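You operate a simulated robot arm through the tools that you are given. There is no shell and no other tool. Be economical: measure what you need, move in short steps, check, and stop when the job is done.

You are at the controls of a simulated two-armed robot. One attempt, no reset.

Task
Pick up the core sample with the largest size on its label from the castor worktop with one hand, pass it to the other hand and put it on the bracket shelf. Set down upright: core sample.

The check looks at the end state, three seconds after you hand in, the way a careful person would. Anything else that was tipped, shoved, dropped, spilled or broken makes it a failure.

Robot
Two 7-joint arms with two-finger parallel grippers on one trunk, on a base that drives. Base frame: it is fixed to the floor where the robot stands at the start and does not move with it; the origin is under the middle of the robot, x ahead of it, y to its left, z up. Readings come in m, degrees, newtons and seconds.
The left shoulder is at the start at [0.06, 0.143, 0.93], the right one opposite. With the tool pointing down near the work surface each hand reaches from about 0.32 to 0.74 m from the robot's upright axis, wherever it stands, measured 20 degrees to its own side. Places, roughly: bracket shelf [1.1, -1.8, 0.2]. Payload 1.57 kg a hand.
Tool frame (each hand has its own): the origin (TCP) lies between the finger pads and is the grasp point; the fingertips stand 0.03 m ahead of it; z points along the fingers, y is the line along which they close. Largest opening 0.11 m; finger width 0.024, thickness 0.012; the body of the gripper, 0.048 by 0.112 m, starts 0.078 m behind the TCP.
Orientation is that of the tool frame in the base frame, as a unit quaternion [w, x, y, z]. With the fingers straight down and closing along the base's y, the tool's x points along the base's -x, its y along +y and its z along -z.

Tools
- The arms move only by the tool arm_command. It takes "left_targets", "right_targets" or both (then of equal length, played together; a hand with none holds still); each is a list of rows, each a list of 7 numbers: the shift along the tool's x, y, z in units of 100 mm (1.0 is 100 mm), then the turn, a rotation vector about the tool's x, y, z in units of 180 degrees (1.0 is 180 degrees), then the closure, from 0 (fully open) to 1 (shut). In form: [[x, y, z, ax, ay, az, gripper], ...]. A call has 1 to 12 rows; each row is the pose to reach, as a shift and turn from the pose commanded when the call began, along the tool's axes at that moment. A call with a number of a shift or a turn outside -1 to 1 is refused whole. Rows are played at 5 a second. More than 0.05 m and 8.6 degrees between two rows, or a gripper value outside its range, and nothing of the call is played. Where a pose cannot be reached the arm comes as near as it can. A force on the tool above 40 N (or 10 N above the force at the start of the call, whichever is more), or a blocked arm, ends the call early, and 0.2 s more pass. The fingers move at their own pace (about 0.045 m/s each) and stop on an object; they squeeze with about 43 N. The grip force told is the motor's: it shows also when the fingers shut on nothing. Time passes only in rows, and 0.2 s behind the last, so rows that repeat a pose let the fingers close. The reply holds the time, the measured pose of the TCP, the force on the tool along the base axes, the opening and the grip force, in the units named above and with some noise, with the torque about the TCP (base axes, N m) and any sound that the robot's microphone picked up.
- Cameras (640 x 400 px; columns grow to the right, rows downward): "scene" is now at [0.049, -0.0158, 1.542]; the picture's right is [-0.18, -0.98, 0.00], its down [-0.71, 0.13, -0.69] and it looks along [0.68, -0.12, -0.72] (base axes); focal length 258 px, centre (320, 200). "left" rides on the left gripper at [0.07, -0.016, -0.141] in its tool frame; the picture's right is [0.23, 0.97, 0.00], its down [-0.86, 0.20, -0.48] and it looks along [-0.47, 0.11, 0.88] (tool axes); focal length 222 px, centre (320, 200). "right" rides on the right gripper at [0.07, 0.016, -0.141] in its tool frame; the picture's right is [-0.23, 0.97, 0.00], its down [-0.85, -0.20, -0.48] and it looks along [-0.47, -0.11, 0.88] (tool axes); focal length 222 px, centre (320, 200). There is no depth. A picture from a camera that has moved, and an enlarged one, comes with that camera's place and axes in the base frame and with its lens.
- grab_frame(camera): a new picture of that camera. It takes no simulated time.
- move_column(by): slides the trunk up (or, below 0, down) by that many m; the arms and the scene camera ride with it, the base frame stays. It gives what a move gives, with no picture.
- roll_base(legs): drives the robot by 1 to 6 legs, each [ahead, left, turn to the left] in m, m and degrees, along the robot's own axes; the way and the turn of a leg run together, so that a leg with both is an arc; at most 1.5 m and 180 degrees a leg. The arms and the cameras ride along, it lands a little off, and it stops where it bumps. It gives what a move gives.
- aim_head(pan, tilt): turns the head with the scene camera to pan (to the left, within 86 degrees either way) and tilt (down, from -29 to 69), counted from straight ahead of the robot. It gives what a move gives.
- inspect(camera, box): a new picture of the part [left, top, right, bottom] of that camera's present view, enlarged. It takes no simulated time.
- finish_job(): hands the job in; it is judged then, once.

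Go step by step. Nothing tells you exact positions but the pictures and the camera data: compare them with the known pose of the tool, close in by small moves and look again before you grip or let go. The budget is 120 turns and 92 pictures, counting those below and the enlarged ones. Unless the task says otherwise, let go and move clear before handing in, and close with one line.

The tools are called after "Emit:" as a command line: name --argument value ..., lists and objects as JSON in quotes. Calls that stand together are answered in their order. arm_command: Moves the arms, as the interface text tells. Its arguments: {"type":"object","properties":{"left_targets":{"type":"array","items":{"type":"array","items":{"type":"number"}}},"right_targets":{"type":"array","items":{"type":"array","items":{"type":"number"}}}},"required":[]} The other tools are called the same way: move_column (by) slides the trunk up or down; roll_base (legs) drives the base; aim_head (pan, tilt) turns the head that bears the scene camera; grab_frame (camera) takes a picture; inspect (camera, box) takes an enlarged picture of a part of a camera's view; finish_job () hands the job in.

At the start:

```text
time: 0.0
left_ee_pos: [0.4304, 0.1666, 1.1079]
left_orientation: [0.0, 0.0, 1.0, 0.001]
left_wrist_force: [0.2, -0.2, 0.3]
left_moment: [0.04, 0.01, 0.01]
left_grip_width: 0.1102
left_grip_force: 0.0
right_ee_pos: [0.5012, -0.2522, 1.0773]
right_orientation: [-0.001, 0.0, 1.0, 0.001]
right_wrist_force: [-0.3, -1.4, 0.5]
right_moment: [0.01, 0.01, 0.0]
right_grip_width: 0.1103
right_grip_force: 0.0
trunk travel left (down, up): [-0.529, 0.061]
robot x, y, heading: [0.0026, 0.0005, -0.1]
head pan, tilt: [-10.4, 46.4]
```

scene: 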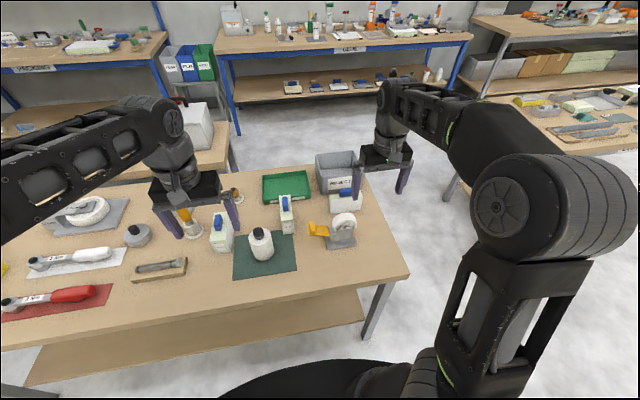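
right: 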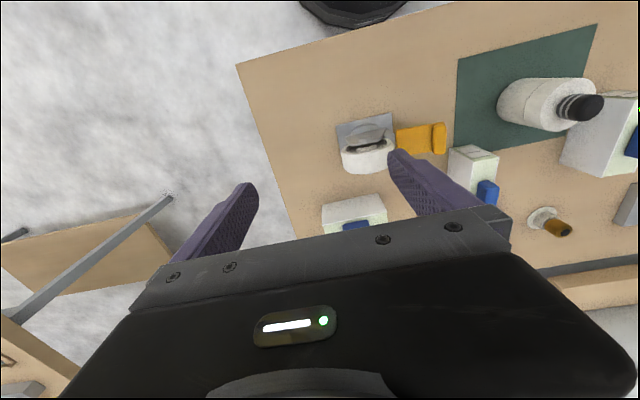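
left: 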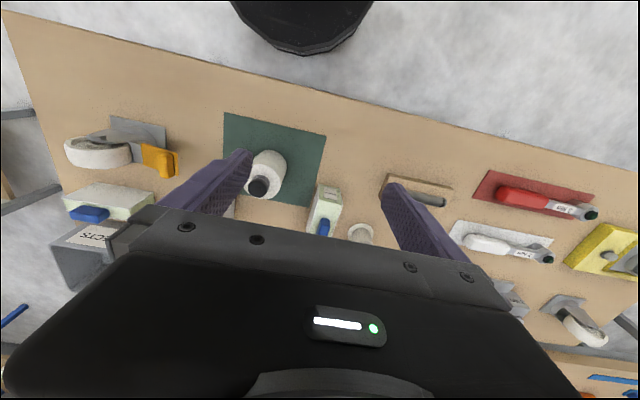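

I see a worktop ahead with bottles, cartons and tools, and several other benches; I need to find which one is labelled "castor" and where the core samples are. I zoom in first.

Emit:
inspect --camera "scene" --box '[100, 150, 420, 350]'

Emit:
inspect --camera "scene" --box '[0, 0, 320, 200]'

Emit:
inspect --camera "scene" --box '[400, 0, 640, 150]'

```text
2.00 times, centred on (260, 250) of scene
camera zoom: at [0.049, -0.0158, 1.542], right [-0.18, -0.98, 0.0], down [-0.71, 0.13, -0.69], along [0.68, -0.12, -0.72], focal length 515 px, centre (440, 100)
```

zoom: 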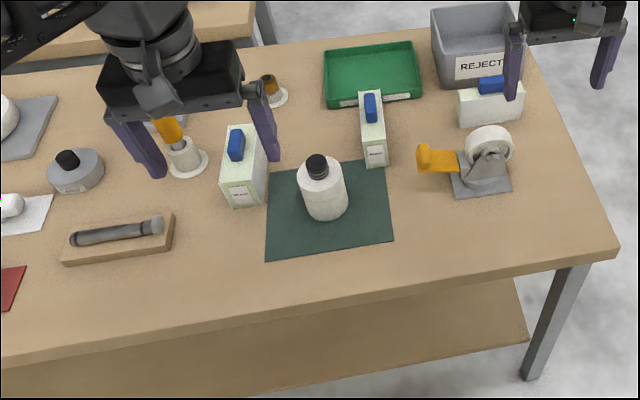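

```text
2.00 times, centred on (160, 100) of scene
camera zoom: at [0.049, -0.0158, 1.542], right [-0.18, -0.98, 0.0], down [-0.71, 0.13, -0.69], along [0.68, -0.12, -0.72], focal length 515 px, centre (640, 400)
```

zoom: 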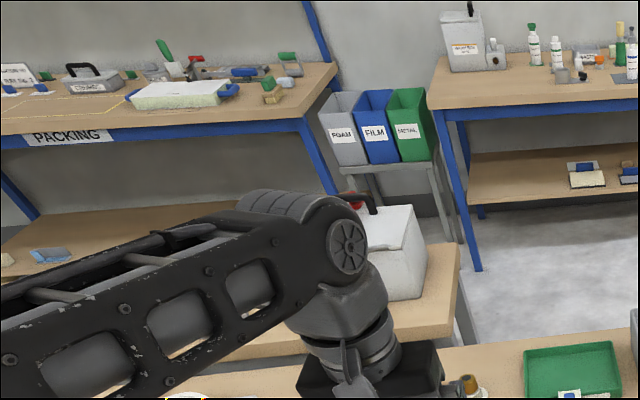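

```text
2.67 times, centred on (520, 75) of scene
camera zoom: at [0.049, -0.0158, 1.542], right [-0.18, -0.98, 0.0], down [-0.71, 0.13, -0.69], along [0.68, -0.12, -0.72], focal length 687 px, centre (-213, 533)
```

zoom: 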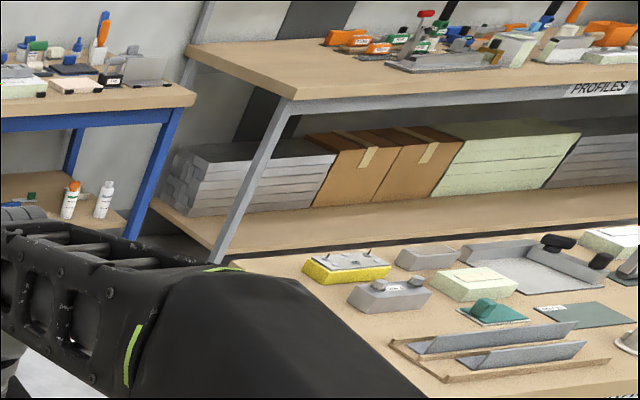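

The table in front has castor wheels on it, so it may be the castor worktop, but I haven't recognised a core sample yet. I pan around to survey.

Emit:
aim_head --pan 40 --tilt 45

Emit:
grab_frame --camera "scene"

Emit:
aim_head --pan -65 --tilt 30

Emit:
grab_frame --camera "scene"

```text
time: 1.2
left_ee_pos: [0.4317, 0.1656, 1.107]
left_orientation: [0.001, 0.0, 1.0, 0.0]
left_wrist_force: [-0.3, 0.1, 0.5]
left_moment: [-0.01, -0.01, -0.01]
left_grip_width: 0.1101
left_grip_force: 0.2
right_ee_pos: [0.5015, -0.2507, 1.0758]
right_orientation: [-0.001, 0.0, 1.0, 0.0]
right_wrist_force: [-0.4, -0.3, -0.2]
right_moment: [-0.02, -0.01, 0.03]
right_grip_width: 0.1102
right_grip_force: 0.1
trunk travel left (down, up): [-0.529, 0.061]
robot x, y, heading: [0.0018, -0.0021, 0.0]
head pan, tilt: [40.0, 45.0]
```

```text
85 pictures are left
camera scene: at [0.0325, 0.0508, 1.544], right [0.64, -0.77, 0.0], down [-0.54, -0.45, -0.71], along [0.54, 0.45, -0.71], focal length 258 px, centre (320, 200)
```

scene: 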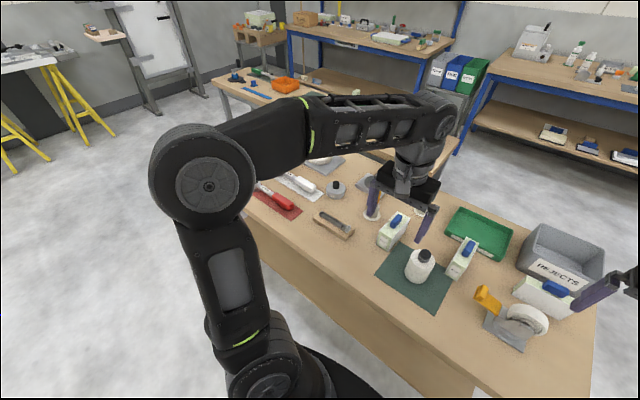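

```text
time: 3.0
left_ee_pos: [0.43, 0.1656, 1.1067]
left_orientation: [0.0, 0.0, 1.0, 0.0]
left_wrist_force: [-0.1, 0.3, 0.0]
left_moment: [0.0, -0.03, 0.0]
left_grip_width: 0.1102
left_grip_force: 0.1
right_ee_pos: [0.5009, -0.2517, 1.0763]
right_orientation: [0.0, 0.0, 1.0, 0.0]
right_wrist_force: [1.0, -0.8, 0.3]
right_moment: [0.0, 0.0, -0.01]
right_grip_width: 0.1101
right_grip_force: 0.1
trunk travel left (down, up): [-0.529, 0.061]
robot x, y, heading: [0.0003, 0.0006, -0.0]
head pan, tilt: [-65.0, 30.0]
```

```text
84 pictures are left
camera scene: at [0.0084, -0.0833, 1.5666], right [-0.91, -0.42, 0.0], down [-0.21, 0.45, -0.87], along [0.37, -0.78, -0.5], focal length 258 px, centre (320, 200)
```

scene: 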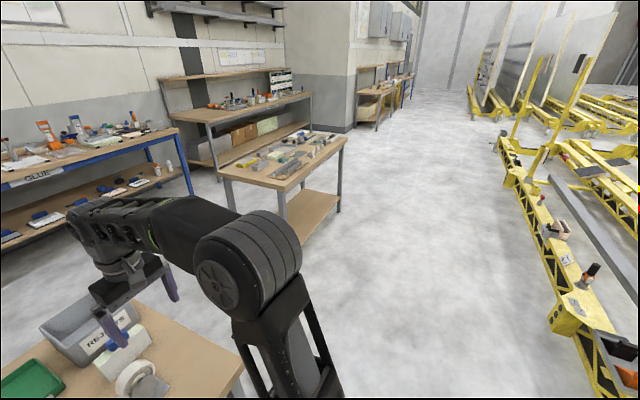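

The bracket shelf is the low shelf under the small table at right, and the front table is the castor worktop. Now I look closely at the objects and labels on it.

Emit:
aim_head --pan 10 --tilt 55

Emit:
grab_frame --camera "scene"

Emit:
inspect --camera "scene" --box '[280, 80, 440, 180]'

Emit:
inspect --camera "scene" --box '[140, 80, 300, 180]'

```text
time: 4.5
left_ee_pos: [0.4309, 0.1649, 1.1076]
left_orientation: [0.0, 0.0, 1.0, -0.001]
left_wrist_force: [-0.8, -0.2, -0.3]
left_moment: [0.03, 0.01, 0.02]
left_grip_width: 0.1098
left_grip_force: 0.0
right_ee_pos: [0.5013, -0.252, 1.0767]
right_orientation: [0.0, 0.0, 1.0, 0.0]
right_wrist_force: [1.1, -0.8, -0.4]
right_moment: [0.01, -0.04, -0.03]
right_grip_width: 0.1103
right_grip_force: 0.1
trunk travel left (down, up): [-0.529, 0.061]
robot x, y, heading: [0.0007, -0.0032, -0.2]
head pan, tilt: [10.0, 55.0]
```

```text
83 pictures are left
camera scene: at [0.0412, 0.0111, 1.5306], right [0.17, -0.98, 0.0], down [-0.81, -0.14, -0.57], along [0.57, 0.1, -0.82], focal length 258 px, centre (320, 200)
```

scene: 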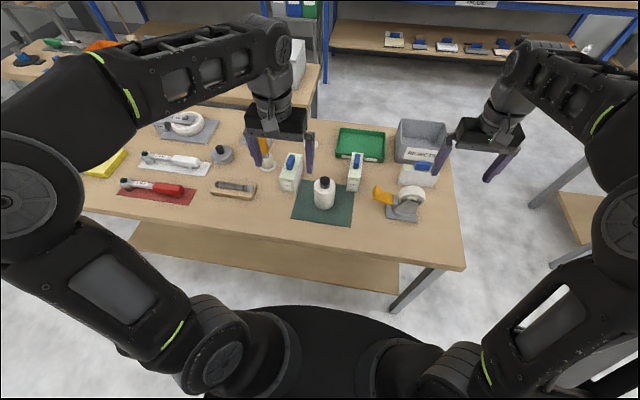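

```text
4.00 times, centred on (360, 130) of scene
camera zoom: at [0.0412, 0.0111, 1.5306], right [0.17, -0.98, 0.0], down [-0.81, -0.14, -0.57], along [0.57, 0.1, -0.82], focal length 1030 px, centre (160, 480)
```

zoom: 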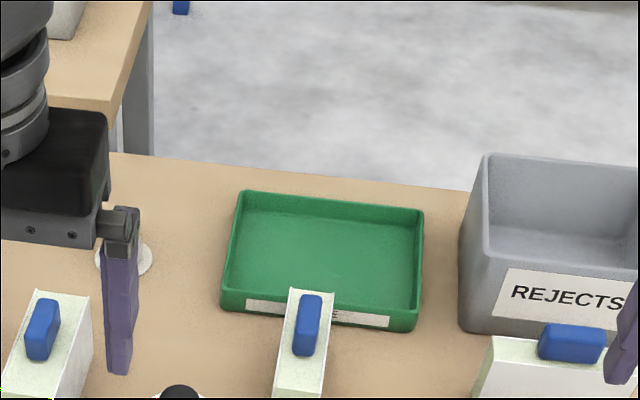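

```text
4.00 times, centred on (220, 130) of scene
camera zoom: at [0.0412, 0.0111, 1.5306], right [0.17, -0.98, 0.0], down [-0.81, -0.14, -0.57], along [0.57, 0.1, -0.82], focal length 1030 px, centre (720, 480)
```

zoom: 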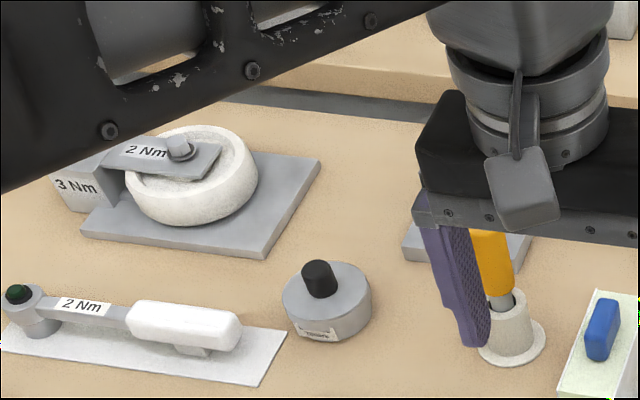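

Wrenches and castors show torque labels; the cartons, the grey can and others carry small labels too. I zoom on those.

Emit:
inspect --camera "scene" --box '[270, 145, 350, 195]'

Emit:
inspect --camera "scene" --box '[335, 145, 435, 225]'

Emit:
inspect --camera "scene" --box '[190, 140, 270, 200]'

Emit:
inspect --camera "left" --box '[220, 130, 400, 240]'

Emit:
inspect --camera "right" --box '[440, 60, 640, 250]'

```text
8.00 times, centred on (310, 170) of scene
camera zoom: at [0.0412, 0.0111, 1.5306], right [0.17, -0.98, 0.0], down [-0.81, -0.14, -0.57], along [0.57, 0.1, -0.82], focal length 2061 px, centre (400, 440)
```

zoom: 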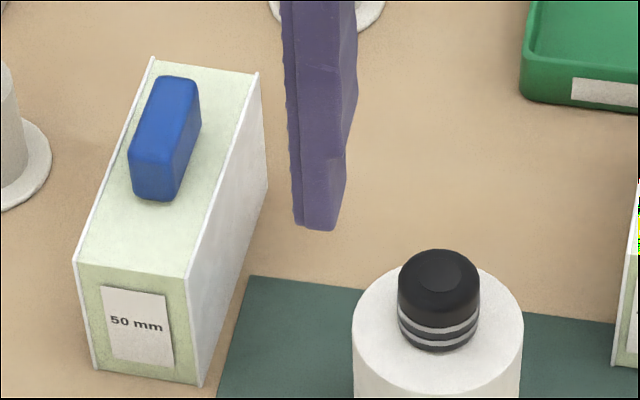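

```text
5.00 times, centred on (385, 185) of scene
camera zoom: at [0.0412, 0.0111, 1.5306], right [0.17, -0.98, 0.0], down [-0.81, -0.14, -0.57], along [0.57, 0.1, -0.82], focal length 1288 px, centre (-5, 275)
```

zoom: 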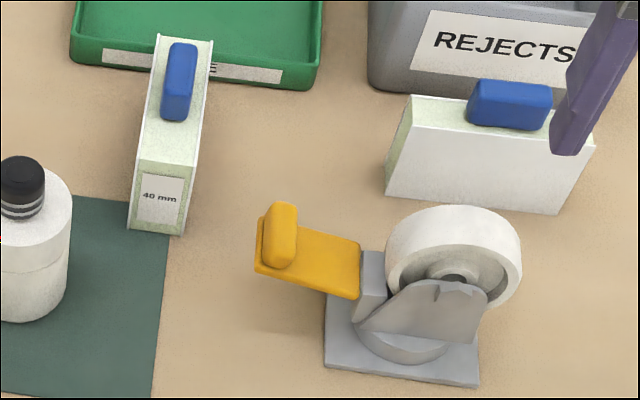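

```text
6.67 times, centred on (230, 170) of scene
camera zoom: at [0.0412, 0.0111, 1.5306], right [0.17, -0.98, 0.0], down [-0.81, -0.14, -0.57], along [0.57, 0.1, -0.82], focal length 1717 px, centre (920, 400)
```

zoom: 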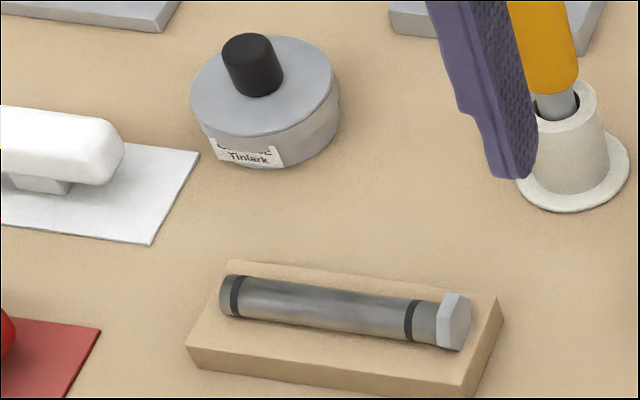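

```text
3.56 times, centred on (310, 185) of left
camera zoom: at [0.3612, 0.1493, 1.2481], right [-0.23, 0.97, 0.0], down [0.86, 0.2, 0.48], along [0.47, 0.11, -0.88], focal length 790 px, centre (356, 253)
```

zoom: 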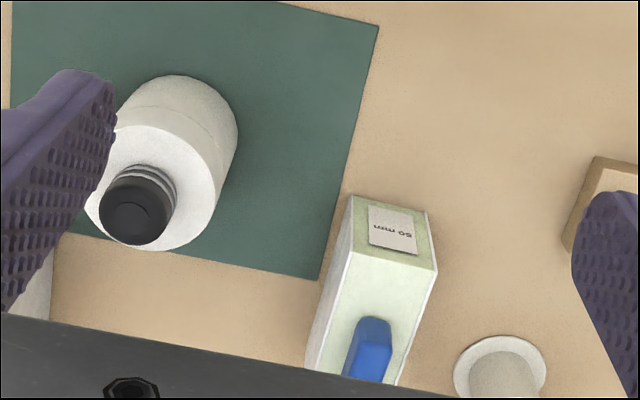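

```text
2.11 times, centred on (540, 155) of right
camera zoom: at [0.4319, -0.2354, 1.2178], right [0.23, 0.97, 0.0], down [0.85, -0.2, 0.48], along [0.47, -0.11, -0.88], focal length 468 px, centre (-143, 295)
```

zoom: 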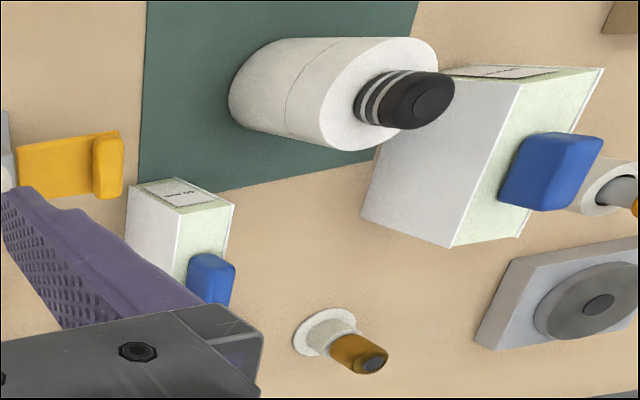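

The core samples are the sandwich blocks with a blue lug: one reads 50 mm, one 40 mm. The third, by the REJECTS bin, still has to be read.

Emit:
inspect --camera "right" --box '[280, 170, 420, 250]'

Emit:
inspect --camera "left" --box '[50, 170, 170, 240]'

```text
4.57 times, centred on (350, 210) of right
camera zoom: at [0.4319, -0.2354, 1.2178], right [0.23, 0.97, 0.0], down [0.85, -0.2, 0.48], along [0.47, -0.11, -0.88], focal length 1015 px, centre (183, 154)
```

zoom: 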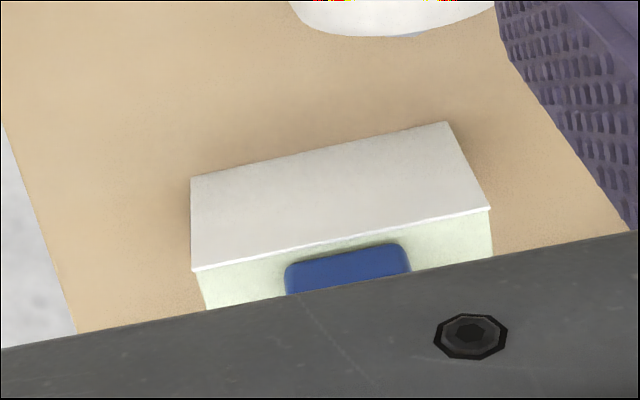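

```text
5.33 times, centred on (110, 205) of left
camera zoom: at [0.3612, 0.1493, 1.2481], right [-0.23, 0.97, 0.0], down [0.86, 0.2, 0.48], along [0.47, 0.11, -0.88], focal length 1185 px, centre (1440, 173)
```

zoom: 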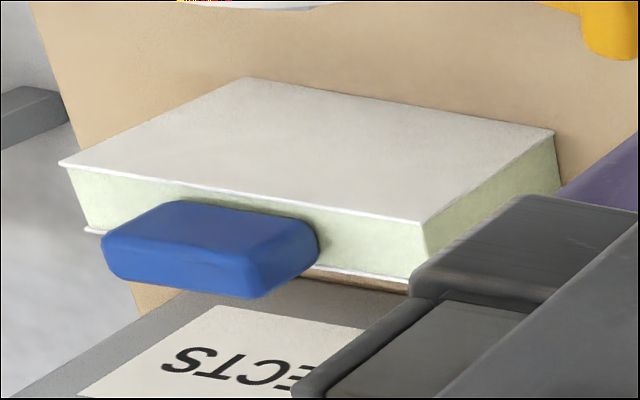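

The third sample's label must be on its -y end. I turn the right hand about the vertical and move it out to the right so that its camera looks back toward +y at that end.

Emit:
arm_command --right_targets '[[-0.08, -0.08, 0, 0, 0, -0.042, 0], [-0.16, -0.16, 0, 0, 0, -0.083, 0], [-0.24, -0.25, 0, 0, 0, -0.125, 0], [-0.32, -0.33, 0, 0, 0, -0.167, 0], [-0.4, -0.41, 0, 0, 0, -0.208, 0], [-0.48, -0.5, 0.05, 0, 0, -0.25, 0], [-0.56, -0.58, 0.1, 0, 0, -0.292, 0], [-0.64, -0.66, 0.15, 0, 0, -0.333, 0], [-0.72, -0.75, 0.2, 0, 0, -0.375, 0], [-0.8, -0.83, 0.25, 0, 0, -0.417, 0], [-0.88, -0.91, 0.3, 0, 0, -0.458, 0], [-0.95, -1.0, 0.35, 0, 0, -0.5, 0]]'

Emit:
grab_frame --camera "right"

```text
time: 7.1
left_ee_pos: [0.4302, 0.164, 1.1083]
left_orientation: [0.0, 0.0, 1.0, 0.0]
left_wrist_force: [0.2, 0.8, -0.1]
left_moment: [0.03, 0.01, 0.0]
left_grip_width: 0.1098
left_grip_force: 0.1
right_ee_pos: [0.593, -0.3473, 1.0467]
right_orientation: [0.002, -0.684, 0.729, -0.002]
right_wrist_force: [0.4, -0.3, -0.5]
right_moment: [-0.03, -0.02, 0.01]
right_grip_width: 0.11
right_grip_force: 0.0
right hand out of reach, approached as far as the arm can: row 12
trunk travel left (down, up): [-0.529, 0.061]
robot x, y, heading: [-0.0017, -0.002, -0.0]
head pan, tilt: [10.0, 55.0]
```

```text
73 pictures are left
camera right: at [0.5714, -0.4156, 1.1863], right [-0.96, 0.29, 0.0], down [0.25, 0.84, 0.48], along [0.14, 0.46, -0.88], focal length 222 px, centre (320, 200)
```

right: 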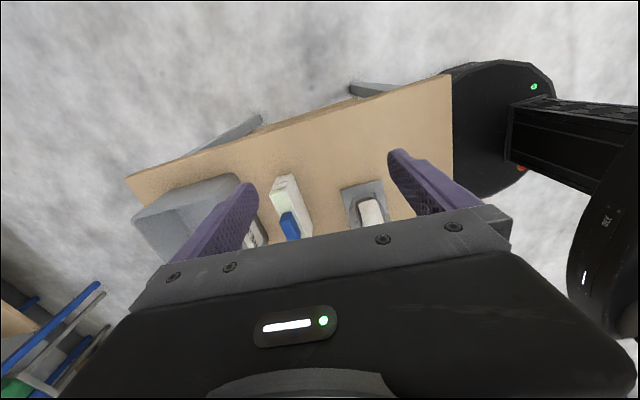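

Emit:
inspect --camera "right" --box '[260, 165, 320, 205]'

```text
10.00 times, centred on (290, 185) of right
camera zoom: at [0.5714, -0.4156, 1.1863], right [-0.96, 0.29, 0.0], down [0.25, 0.84, 0.48], along [0.14, 0.46, -0.88], focal length 2221 px, centre (620, 350)
```

zoom: 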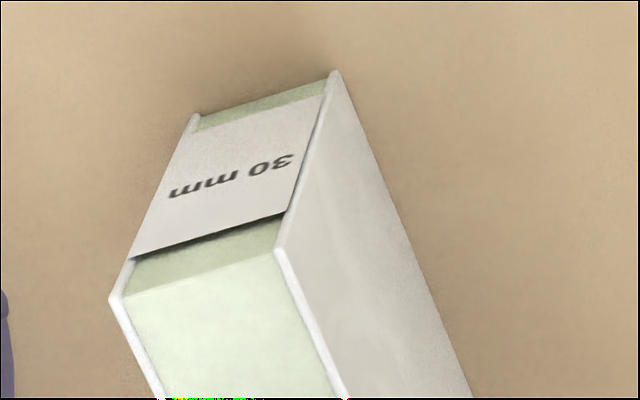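

The third reads 30 mm, so the 50 mm sample is the target; I take it to be at about (0.617, 0.213), length along x, top near z 0.873. I move the left hand over it in two steps, with the fingers partly closed.

Emit:
arm_command --left_targets '[[-0.35, 0.16, 0, 0, 0, 0, 0.15], [-0.7, 0.32, 0, 0, 0, 0, 0.15], [-1.0, 0.48, 0, 0, 0, 0, 0.15]]'

Emit:
arm_command --left_targets '[[-0.35, 0, 0.2, 0, 0, 0, 0.15], [-0.7, 0, 0.5, 0, 0, 0, 0.15], [-1.0, 0, 0.8, 0, 0, 0, 0.15], [-1.0, 0, 1.0, 0, 0, 0, 0.15]]'

Emit:
grab_frame --camera "left"

Emit:
inspect --camera "scene" --box '[220, 110, 380, 210]'

```text
time: 7.9
left_ee_pos: [0.52, 0.2085, 1.1067]
left_orientation: [0.003, 0.002, 1.0, -0.001]
left_wrist_force: [-0.1, 0.1, 0.8]
left_moment: [-0.05, -0.04, 0.02]
left_grip_width: 0.0937
left_grip_force: 0.0
left hand out of reach, approached as far as the arm can: row 3
right_ee_pos: [0.5921, -0.3457, 1.0446]
right_orientation: [0.0, -0.684, 0.73, -0.002]
right_wrist_force: [0.4, -0.2, 0.4]
right_moment: [-0.05, -0.03, -0.01]
right_grip_width: 0.1101
right_grip_force: 0.0
trunk travel left (down, up): [-0.529, 0.061]
robot x, y, heading: [0.0015, 0.0007, -0.0]
head pan, tilt: [10.0, 55.0]
```

```text
time: 8.9
left_ee_pos: [0.6206, 0.207, 1.0085]
left_orientation: [0.001, 0.001, 1.0, 0.0]
left_wrist_force: [0.2, 0.8, -0.5]
left_moment: [0.01, -0.02, -0.03]
left_grip_width: 0.0935
left_grip_force: 0.0
right_ee_pos: [0.5919, -0.3469, 1.044]
right_orientation: [0.001, -0.684, 0.729, -0.001]
right_wrist_force: [0.5, 0.5, 0.0]
right_moment: [-0.01, 0.02, -0.01]
right_grip_width: 0.1098
right_grip_force: 0.0
trunk travel left (down, up): [-0.529, 0.061]
robot x, y, heading: [0.0016, -0.0007, 0.3]
head pan, tilt: [10.0, 55.0]
```

```text
71 pictures are left
camera left: at [0.5511, 0.1903, 1.148], right [-0.23, 0.97, 0.0], down [0.86, 0.2, 0.48], along [0.47, 0.11, -0.88], focal length 222 px, centre (320, 200)
```

left: 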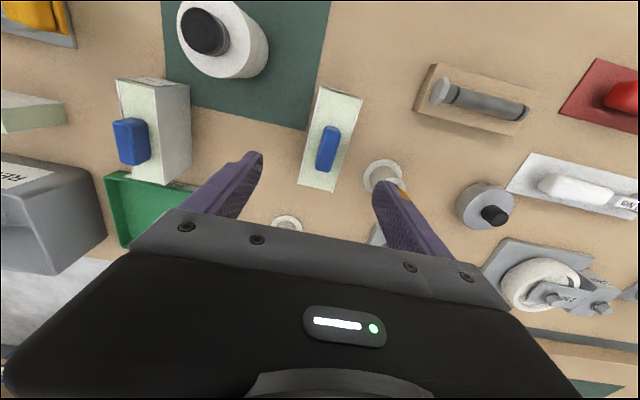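

```text
4.00 times, centred on (300, 160) of scene
camera zoom: at [0.0406, 0.0112, 1.5306], right [0.17, -0.98, 0.0], down [-0.81, -0.14, -0.57], along [0.56, 0.1, -0.82], focal length 1030 px, centre (400, 360)
```

zoom: 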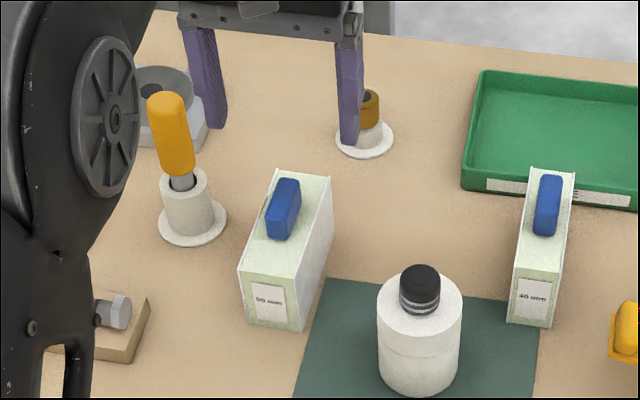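

The block is well aligned with the base axes, centred at about (0.618, 0.216). I line up a bit forward of its centre and go down to just above, then check.

Emit:
arm_command --left_targets '[[-0.23, 0.08, 0.2, 0, 0, 0, 0.15], [-0.23, 0.08, 0.6, 0, 0, 0, 0.15], [-0.23, 0.08, 1.0, 0, 0, 0, 0.15], [-0.23, 0.08, 1.0, 0, 0, 0, 0.15]]'

Emit:
inspect --camera "scene" --box '[220, 110, 380, 210]'

Emit:
grab_frame --camera "left"

```text
time: 9.9
left_ee_pos: [0.6432, 0.2143, 0.9077]
left_orientation: [0.0, -0.001, 1.0, -0.001]
left_wrist_force: [-0.4, 0.4, -0.1]
left_moment: [-0.04, 0.0, 0.02]
left_grip_width: 0.0937
left_grip_force: 0.0
right_ee_pos: [0.592, -0.3481, 1.0447]
right_orientation: [0.002, -0.683, 0.73, -0.002]
right_wrist_force: [-0.1, 0.4, -0.4]
right_moment: [0.01, 0.0, -0.02]
right_grip_width: 0.1099
right_grip_force: 0.0
trunk travel left (down, up): [-0.529, 0.061]
robot x, y, heading: [-0.0032, 0.0002, 0.1]
head pan, tilt: [10.0, 55.0]
```

```text
4.00 times, centred on (300, 160) of scene
camera zoom: at [0.0408, 0.011, 1.5306], right [0.17, -0.98, 0.0], down [-0.81, -0.14, -0.57], along [0.56, 0.1, -0.82], focal length 1030 px, centre (400, 360)
```

zoom: 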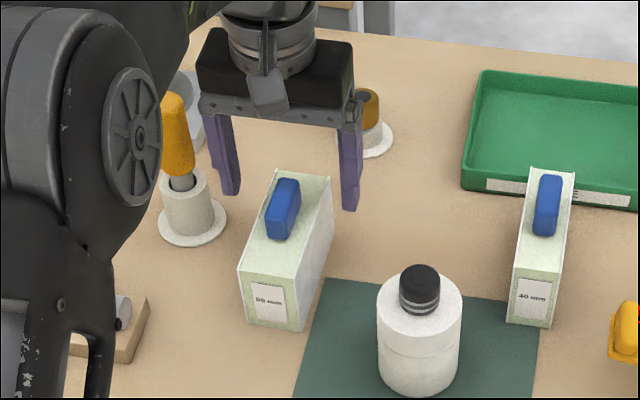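

```text
68 pictures are left
camera left: at [0.5746, 0.1982, 1.0491], right [-0.23, 0.97, 0.0], down [0.85, 0.2, 0.48], along [0.47, 0.11, -0.88], focal length 222 px, centre (320, 200)
```

left: 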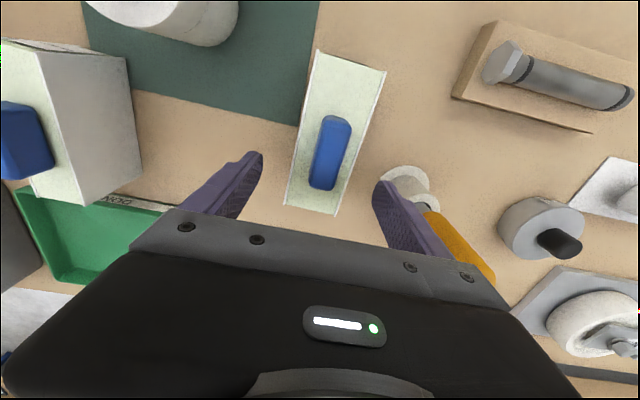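

Fingers straddle the block evenly, with the handle to the left clear. I descend to grasp height and close.

Emit:
arm_command --left_targets '[[0, 0.02, 0.2, 0, 0, 0, 0.15], [0, 0.02, 0.4, 0, 0, 0, 0.15], [0, 0.02, 0.58, 0, 0, 0, 0.15], [0, 0.02, 0.58, 0, 0, 0, 0.15]]'

Emit:
inspect --camera "scene" --box '[220, 110, 380, 210]'

```text
time: 10.9
left_ee_pos: [0.6448, 0.2179, 0.8512]
left_orientation: [0.001, -0.001, 1.0, 0.0]
left_wrist_force: [-0.8, 0.3, -0.1]
left_moment: [0.01, -0.02, 0.01]
left_grip_width: 0.0934
left_grip_force: 0.1
right_ee_pos: [0.5917, -0.3471, 1.0442]
right_orientation: [0.002, -0.683, 0.73, -0.001]
right_wrist_force: [0.3, 0.7, 0.7]
right_moment: [0.02, 0.0, -0.04]
right_grip_width: 0.1099
right_grip_force: 0.0
trunk travel left (down, up): [-0.529, 0.061]
robot x, y, heading: [-0.0005, -0.0025, -0.0]
head pan, tilt: [10.0, 55.0]
```

```text
4.00 times, centred on (300, 160) of scene
camera zoom: at [0.0411, 0.011, 1.5306], right [0.17, -0.98, 0.0], down [-0.81, -0.14, -0.57], along [0.56, 0.1, -0.82], focal length 1030 px, centre (400, 360)
```

zoom: 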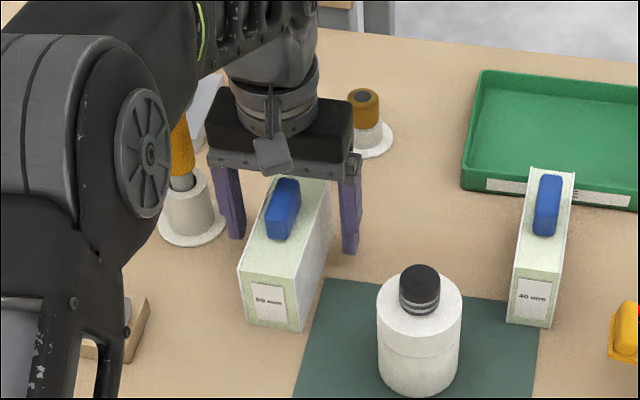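

Emit:
arm_command --left_targets '[[0, 0, 0, 0, 0, 0, 0.4], [0, 0, 0, 0, 0, 0, 0.7], [0, 0, 0, 0, 0, 0, 0.7], [0, 0, 0, 0, 0, 0, 1], [0, 0, 0, 0, 0, 0, 1], [0, 0, 0, 0, 0, 0, 1]]'

Emit:
arm_command --left_targets '[[0, 0, -0.2, 0, 0, 0, 1], [0, 0, -0.5, 0, 0, 0, 1], [0, 0, -0.8, 0, 0, 0, 1], [0, 0, -1.0, 0, 0, 0, 1], [0, 0, -1.0, 0, 0, 0, 1]]'

Emit:
grab_frame --camera "scene"

```text
time: 12.3
left_ee_pos: [0.6454, 0.2159, 0.8498]
left_orientation: [0.0, 0.001, 1.0, 0.0]
left_wrist_force: [0.5, -1.2, 0.2]
left_moment: [-0.02, -0.01, -0.07]
left_grip_width: 0.0497
left_grip_force: 42.9
right_ee_pos: [0.5923, -0.3457, 1.0444]
right_orientation: [0.001, -0.683, 0.73, -0.001]
right_wrist_force: [1.5, -0.2, 0.0]
right_moment: [0.03, -0.02, 0.0]
right_grip_width: 0.1098
right_grip_force: 0.1
trunk travel left (down, up): [-0.529, 0.061]
robot x, y, heading: [-0.0006, 0.0029, 0.1]
head pan, tilt: [10.0, 55.0]
```

```text
time: 13.5
left_ee_pos: [0.6444, 0.2179, 0.9488]
left_orientation: [0.0, 0.0, 1.0, 0.0]
left_wrist_force: [0.2, -0.2, -1.9]
left_moment: [0.02, -0.03, 0.0]
left_grip_width: 0.0495
left_grip_force: 42.5
right_ee_pos: [0.5924, -0.3473, 1.0446]
right_orientation: [0.001, -0.684, 0.729, -0.001]
right_wrist_force: [-0.1, 0.4, 0.7]
right_moment: [0.01, -0.03, -0.01]
right_grip_width: 0.11
right_grip_force: 0.0
trunk travel left (down, up): [-0.529, 0.061]
robot x, y, heading: [-0.0012, -0.0031, 0.2]
head pan, tilt: [10.0, 55.0]
```

```text
66 pictures are left
camera scene: at [0.0415, 0.0112, 1.5306], right [0.17, -0.98, 0.0], down [-0.81, -0.14, -0.57], along [0.56, 0.1, -0.82], focal length 258 px, centre (320, 200)
```

scene: 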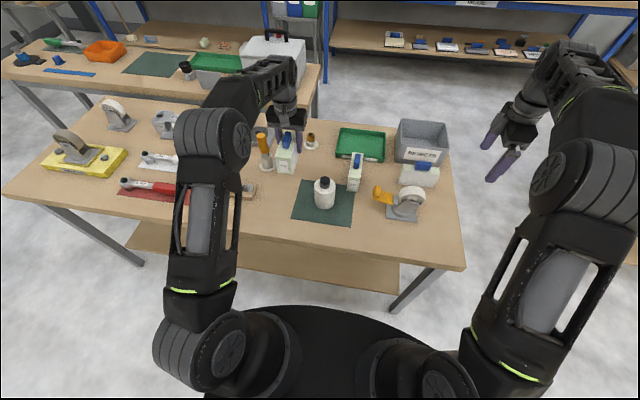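

The 50 mm sample is gripped and lifted cleanly. I take it up and back to the middle, turning it 45° so its near end faces the right hand.

Emit:
arm_command --left_targets '[[0, 0, -0.4, 0, 0, 0, 1], [0, 0, -0.8, 0, 0, 0, 1], [0.1, -0.1, -1.0, 0, 0, -0.04, 1], [0.25, -0.25, -1.0, 0, 0, -0.08, 1], [0.4, -0.4, -1.0, 0, 0, -0.12, 1], [0.55, -0.6, -1.0, 0, 0, -0.16, 1], [0.7, -0.8, -1.0, 0, 0, -0.2, 1], [0.84, -1.0, -1.0, 0, 0, -0.24, 1], [0.84, -1.0, -1.0, 0, 0, -0.25, 1]]'

Emit:
arm_command --left_targets '[[0, 0, -0.35, 0, 0, 0, 1], [0, 0, -0.7, 0, 0, 0, 1], [0, 0, -0.7, 0, 0, 0, 1]]'

Emit:
grab_frame --camera "scene"

```text
time: 15.5
left_ee_pos: [0.5602, 0.1193, 1.0501]
left_orientation: [0.0, -0.383, 0.924, 0.0]
left_wrist_force: [0.2, 0.6, -1.5]
left_moment: [0.01, 0.0, 0.05]
left_grip_width: 0.0497
left_grip_force: 42.3
left hand out of reach, approached as far as the arm can: row 2, 3, 4
right_ee_pos: [0.5928, -0.3465, 1.046]
right_orientation: [0.002, -0.684, 0.73, -0.001]
right_wrist_force: [-0.7, 0.6, 0.3]
right_moment: [0.01, 0.03, 0.0]
right_grip_width: 0.1102
right_grip_force: 0.1
trunk travel left (down, up): [-0.529, 0.061]
robot x, y, heading: [-0.0009, -0.0007, 0.0]
head pan, tilt: [10.0, 55.0]
```

```text
time: 16.3
left_ee_pos: [0.5597, 0.1165, 1.0715]
left_orientation: [0.0, -0.383, 0.924, 0.0]
left_wrist_force: [-0.6, 0.0, -1.3]
left_moment: [0.03, -0.02, 0.02]
left_grip_width: 0.0495
left_grip_force: 42.7
left hand out of reach, approached as far as the arm can: row 1, 2, 3
right_ee_pos: [0.5923, -0.3462, 1.043]
right_orientation: [0.001, -0.684, 0.73, -0.001]
right_wrist_force: [0.1, -0.3, 0.0]
right_moment: [0.01, 0.0, 0.02]
right_grip_width: 0.1101
right_grip_force: 0.0
trunk travel left (down, up): [-0.529, 0.061]
robot x, y, heading: [-0.0001, 0.0033, 0.1]
head pan, tilt: [10.0, 55.0]
```

```text
65 pictures are left
camera scene: at [0.0413, 0.0111, 1.5306], right [0.17, -0.98, 0.0], down [-0.81, -0.14, -0.57], along [0.56, 0.1, -0.82], focal length 258 px, centre (320, 200)
```

scene: 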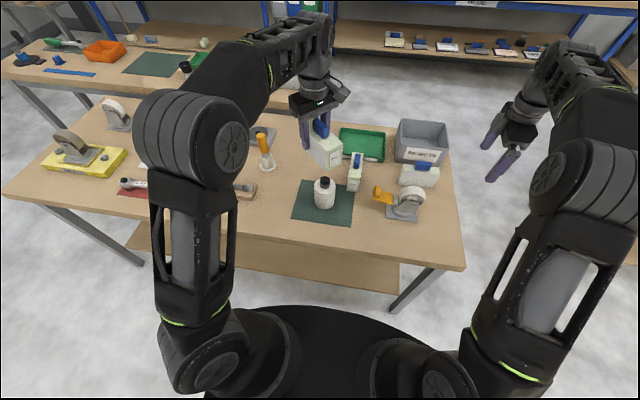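

The block is held out near (0.53, 0.09) with its near end toward the robot's right. I bring the right hand back, yaw it to 45°, then pitch it so the fingers point forward-down at the block's end.

Emit:
arm_command --right_targets '[[-0.16, 0.13, 0, 0, 0, 0.038, 0], [-0.33, 0.26, 0, 0, 0, 0.076, 0], [-0.5, 0.4, 0, 0, 0, 0.114, 0], [-0.66, 0.53, 0, 0, 0, 0.152, 0], [-0.83, 0.66, 0, 0, 0, 0.19, 0], [-1.0, 0.8, 0, 0, 0, 0.228, 0]]'

Emit:
arm_command --right_targets '[[0, 0, 0, 0, -0.042, 0, 0], [0, 0, 0, 0, -0.083, 0, 0], [0, 0, 0, 0, -0.125, 0, 0], [0, 0, 0, 0, -0.167, 0, 0], [0, 0, 0, 0, -0.208, 0, 0], [0, 0, 0, 0, -0.25, 0, 0], [0, 0, 0, 0, -0.292, 0, 0], [0, 0, 0, 0, -0.333, 0, 0], [0, 0, 0, 0, -0.333, 0, 0]]'

Emit:
grab_frame --camera "scene"

```text
time: 17.7
left_ee_pos: [0.56, 0.1186, 1.0716]
left_orientation: [0.0, -0.383, 0.924, 0.0]
left_wrist_force: [-0.2, 0.0, -1.7]
left_moment: [0.03, 0.0, 0.01]
left_grip_width: 0.0495
left_grip_force: 42.8
right_ee_pos: [0.5197, -0.2417, 1.0442]
right_orientation: [0.002, -0.384, 0.923, -0.001]
right_wrist_force: [0.0, 0.5, -0.2]
right_moment: [0.01, 0.01, 0.0]
right_grip_width: 0.11
right_grip_force: 0.1
trunk travel left (down, up): [-0.529, 0.061]
robot x, y, heading: [0.0012, -0.0023, 0.1]
head pan, tilt: [10.0, 55.0]
```

```text
time: 19.7
left_ee_pos: [0.5602, 0.1175, 1.0721]
left_orientation: [0.0, -0.382, 0.924, 0.0]
left_wrist_force: [0.6, 0.0, -1.9]
left_moment: [0.03, 0.0, 0.0]
left_grip_width: 0.0494
left_grip_force: 43.2
right_ee_pos: [0.5204, -0.2427, 1.0427]
right_orientation: [0.463, -0.333, 0.799, 0.19]
right_wrist_force: [0.6, 0.6, 0.4]
right_moment: [-0.01, 0.0, 0.0]
right_grip_width: 0.11
right_grip_force: 0.1
trunk travel left (down, up): [-0.529, 0.061]
robot x, y, heading: [0.002, 0.0051, 0.0]
head pan, tilt: [10.0, 55.0]
```

```text
64 pictures are left
camera scene: at [0.0412, 0.0112, 1.5306], right [0.17, -0.98, 0.0], down [-0.81, -0.14, -0.57], along [0.56, 0.1, -0.82], focal length 258 px, centre (320, 200)
```

scene: 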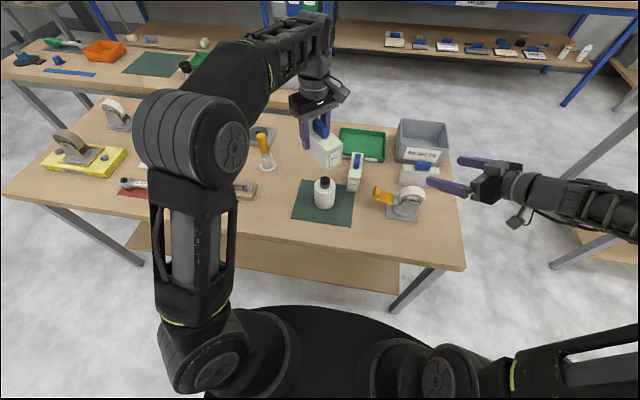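

The right hand is pitched as wanted. I move it to a staging point on the block's axis about 10 cm short of the grasp.

Emit:
arm_command --right_targets '[[-0.1, 0.33, 0.1, 0, 0, 0, 0], [-0.2, 0.66, 0.2, 0, 0, 0, 0], [-0.3, 1.0, 0.3, 0, 0, 0, 0], [-0.3, 1.0, 0.3, 0, 0, 0, 0]]'

Emit:
arm_command --right_targets '[[-0.1, 0.33, 0, 0, 0, 0, 0], [-0.2, 0.66, 0.15, 0, 0, 0, 0], [-0.27, 1.0, 0.33, 0, 0, 0, 0], [-0.27, 1.0, 0.33, 0, 0, 0, 0]]'

Emit:
inspect --camera "scene" --box '[220, 60, 460, 210]'

Emit:
grab_frame --camera "right"

```text
time: 20.7
left_ee_pos: [0.56, 0.1169, 1.0707]
left_orientation: [0.0, -0.382, 0.924, 0.001]
left_wrist_force: [0.3, 0.0, -1.0]
left_moment: [0.04, 0.0, 0.0]
left_grip_width: 0.0496
left_grip_force: 42.6
right_ee_pos: [0.4762, -0.1434, 1.055]
right_orientation: [0.462, -0.334, 0.799, 0.192]
right_wrist_force: [1.1, -0.7, -0.3]
right_moment: [0.02, -0.02, 0.01]
right_grip_width: 0.1104
right_grip_force: 0.1
trunk travel left (down, up): [-0.529, 0.061]
robot x, y, heading: [0.0022, -0.0005, 0.3]
head pan, tilt: [10.0, 55.0]
```

```text
time: 21.7
left_ee_pos: [0.5608, 0.1174, 1.0715]
left_orientation: [0.0, -0.383, 0.924, 0.0]
left_wrist_force: [-0.4, -0.8, -0.5]
left_moment: [0.01, -0.07, 0.03]
left_grip_width: 0.0495
left_grip_force: 42.7
right_ee_pos: [0.4414, -0.0446, 1.063]
right_orientation: [0.461, -0.334, 0.799, 0.191]
right_wrist_force: [-0.3, -0.7, -0.3]
right_moment: [0.02, 0.01, 0.02]
right_grip_width: 0.1102
right_grip_force: 0.0
right hand out of reach, approached as far as the arm can: row 3, 4
trunk travel left (down, up): [-0.529, 0.061]
robot x, y, heading: [0.0032, -0.0014, 0.3]
head pan, tilt: [10.0, 55.0]
```

```text
2.67 times, centred on (340, 135) of scene
camera zoom: at [0.0411, 0.0108, 1.5306], right [0.17, -0.98, 0.0], down [-0.81, -0.14, -0.57], along [0.56, 0.1, -0.82], focal length 687 px, centre (267, 373)
```

zoom: 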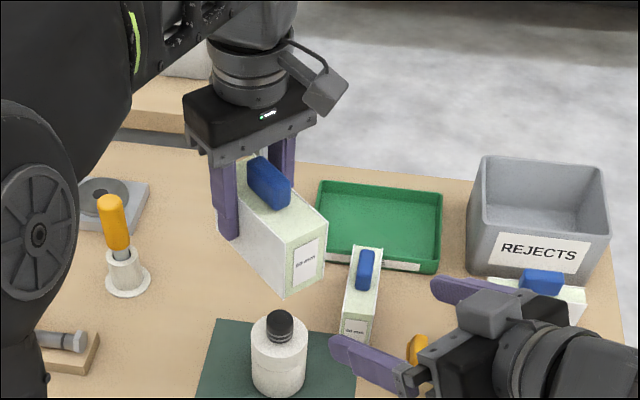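

```text
62 pictures are left
camera right: at [0.3188, -0.1434, 1.0731], right [-0.61, 0.77, 0.19], down [0.15, -0.13, 0.98], along [0.78, 0.63, -0.04], focal length 222 px, centre (320, 200)
```

right: 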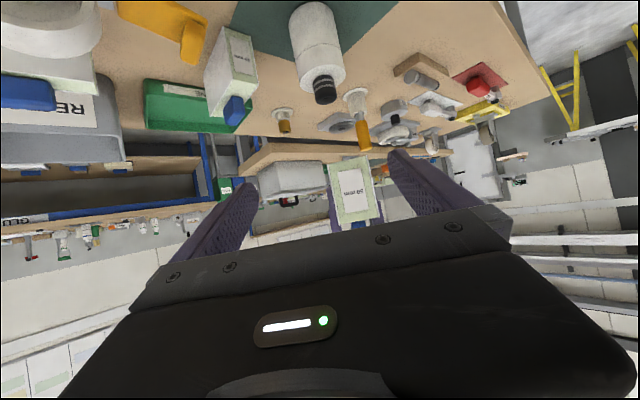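

The near end with the "50 mm" label is ahead of the right fingers, about 3 cm off laterally. I correct that and advance halfway, then look again.

Emit:
arm_command --right_targets '[[0, 0.15, 0, 0, 0, 0, 0], [0, 0.3, 0, 0, 0, 0, 0], [-0.15, 0.3, 0.26, 0, 0, 0, 0], [-0.3, 0.3, 0.52, 0, 0, 0, 0], [-0.3, 0.3, 0.52, 0, 0, 0, 0]]'

Emit:
inspect --camera "scene" --box '[220, 60, 460, 210]'

Emit:
grab_frame --camera "right"

```text
time: 22.9
left_ee_pos: [0.5608, 0.1168, 1.0718]
left_orientation: [0.0, -0.382, 0.924, 0.0]
left_wrist_force: [-0.2, 0.2, -1.2]
left_moment: [0.04, -0.06, 0.0]
left_grip_width: 0.0495
left_grip_force: 42.9
right_ee_pos: [0.4611, 0.0248, 1.0649]
right_orientation: [0.463, -0.334, 0.799, 0.191]
right_wrist_force: [0.1, 0.2, 0.8]
right_moment: [0.01, -0.01, 0.02]
right_grip_width: 0.1101
right_grip_force: 0.0
right hand out of reach, approached as far as the arm can: row 1, 2
trunk travel left (down, up): [-0.529, 0.061]
robot x, y, heading: [-0.0002, -0.0035, -0.0]
head pan, tilt: [10.0, 55.0]
```

```text
2.67 times, centred on (340, 135) of scene
camera zoom: at [0.0408, 0.0109, 1.5306], right [0.17, -0.98, 0.0], down [-0.81, -0.14, -0.57], along [0.56, 0.1, -0.82], focal length 687 px, centre (267, 373)
```

zoom: 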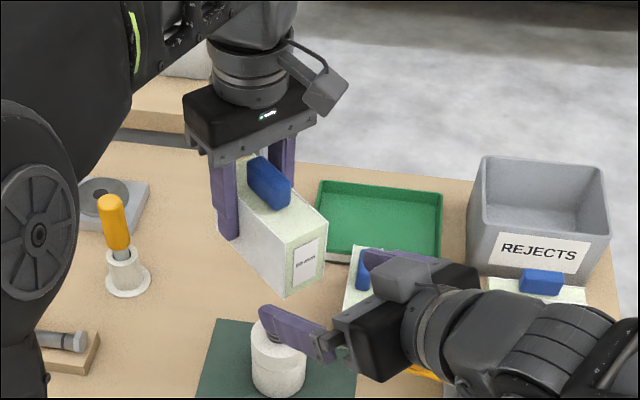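

```text
60 pictures are left
camera right: at [0.34, -0.0767, 1.0745], right [-0.61, 0.77, 0.19], down [0.15, -0.13, 0.98], along [0.78, 0.63, -0.03], focal length 222 px, centre (320, 200)
```

right: 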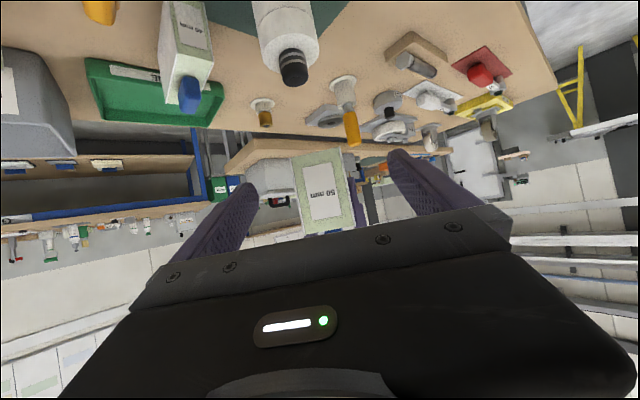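

Lateral error is now only ~5 mm; I advance the remaining 7 cm along the block axis.

Emit:
arm_command --right_targets '[[-0.12, -0.05, 0.2, 0, 0, 0, 0], [-0.24, -0.05, 0.4, 0, 0, 0, 0], [-0.35, -0.05, 0.606, 0, 0, 0, 0], [-0.35, -0.05, 0.606, 0, 0, 0, 0]]'

Emit:
inspect --camera "scene" --box '[220, 60, 460, 210]'

Emit:
inspect --camera "left" --box '[160, 50, 480, 250]'

Emit:
inspect --camera "right" --box '[160, 100, 480, 300]'

```text
time: 23.9
left_ee_pos: [0.5603, 0.1168, 1.0739]
left_orientation: [0.0, -0.382, 0.924, 0.0]
left_wrist_force: [0.4, -0.4, -1.0]
left_moment: [0.01, -0.01, -0.01]
left_grip_width: 0.0498
left_grip_force: 42.6
right_ee_pos: [0.5145, 0.0693, 1.0608]
right_orientation: [0.463, -0.333, 0.799, 0.191]
right_wrist_force: [0.0, -0.6, -0.5]
right_moment: [0.02, -0.01, 0.02]
right_grip_width: 0.1102
right_grip_force: 0.1
trunk travel left (down, up): [-0.529, 0.061]
robot x, y, heading: [0.0026, -0.0008, 0.1]
head pan, tilt: [10.0, 55.0]
```

```text
2.67 times, centred on (340, 135) of scene
camera zoom: at [0.041, 0.0108, 1.5306], right [0.17, -0.98, 0.0], down [-0.81, -0.14, -0.57], along [0.56, 0.1, -0.82], focal length 687 px, centre (267, 373)
```

zoom: 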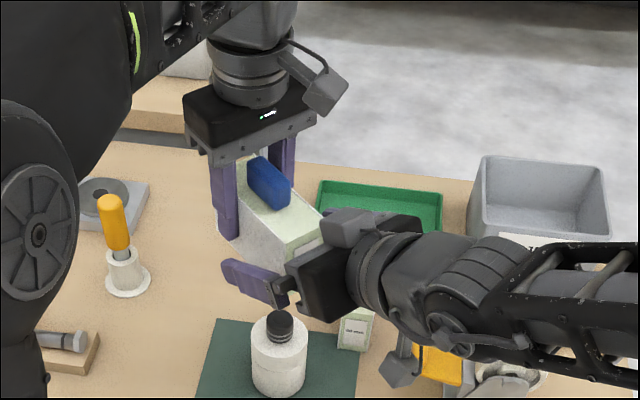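

```text
2.00 times, centred on (320, 150) of left
camera zoom: at [0.5223, 0.0564, 1.2131], right [-0.85, 0.53, 0.0], down [0.46, 0.75, 0.48], along [0.25, 0.41, -0.88], focal length 444 px, centre (320, 300)
```

zoom: 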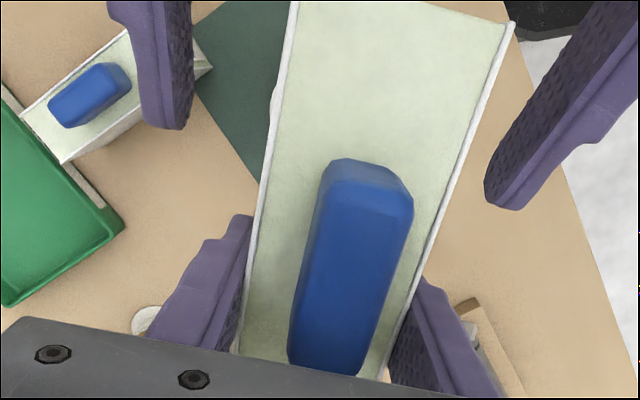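

```text
2.00 times, centred on (320, 200) of right
camera zoom: at [0.3922, -0.031, 1.0721], right [-0.61, 0.77, 0.19], down [0.15, -0.13, 0.98], along [0.78, 0.63, -0.03], focal length 444 px, centre (320, 200)
```

zoom: 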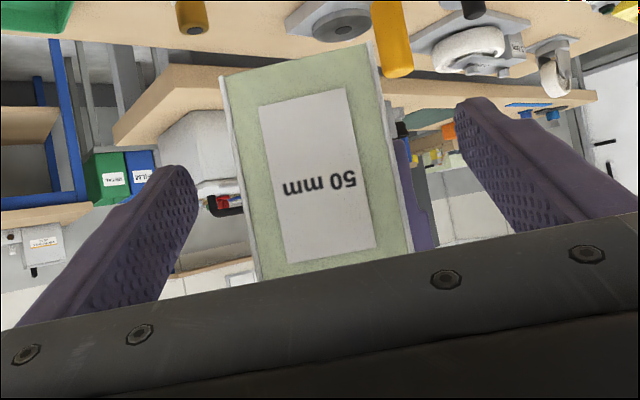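

Both right fingers flank the block's near end, roughly centred. I close the right hand while the left still holds.

Emit:
arm_command --right_targets '[[0, 0, 0, 0, 0, 0, 0.3], [0, 0, 0, 0, 0, 0, 0.45], [0, 0, 0, 0, 0, 0, 0.6], [0, 0, 0, 0, 0, 0, 0.8], [0, 0, 0, 0, 0, 0, 1], [0, 0, 0, 0, 0, 0, 1], [0, 0, 0, 0, 0, 0, 1]]'

Emit:
inspect --camera "left" --box '[160, 50, 480, 250]'

```text
time: 25.5
left_ee_pos: [0.5607, 0.1165, 1.0719]
left_orientation: [0.001, -0.383, 0.924, -0.002]
left_wrist_force: [9.1, -4.9, -2.0]
left_moment: [-0.07, -0.14, 0.74]
left_grip_width: 0.0495
left_grip_force: 42.8
right_ee_pos: [0.5134, 0.0708, 1.061]
right_orientation: [0.462, -0.334, 0.799, 0.191]
right_wrist_force: [-9.7, 4.0, 1.5]
right_moment: [0.14, -0.01, -0.09]
right_grip_width: 0.0498
right_grip_force: 39.9
trunk travel left (down, up): [-0.529, 0.061]
robot x, y, heading: [0.0014, -0.0026, -0.1]
head pan, tilt: [10.0, 55.0]
```

```text
2.00 times, centred on (320, 150) of left
camera zoom: at [0.5228, 0.0565, 1.2131], right [-0.85, 0.53, 0.0], down [0.46, 0.75, 0.48], along [0.25, 0.41, -0.88], focal length 444 px, centre (320, 300)
```

zoom: 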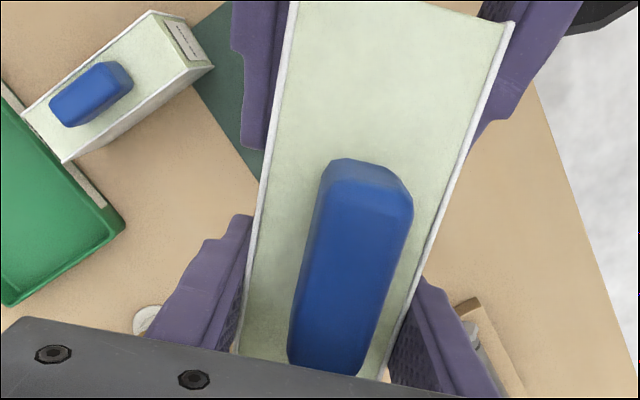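

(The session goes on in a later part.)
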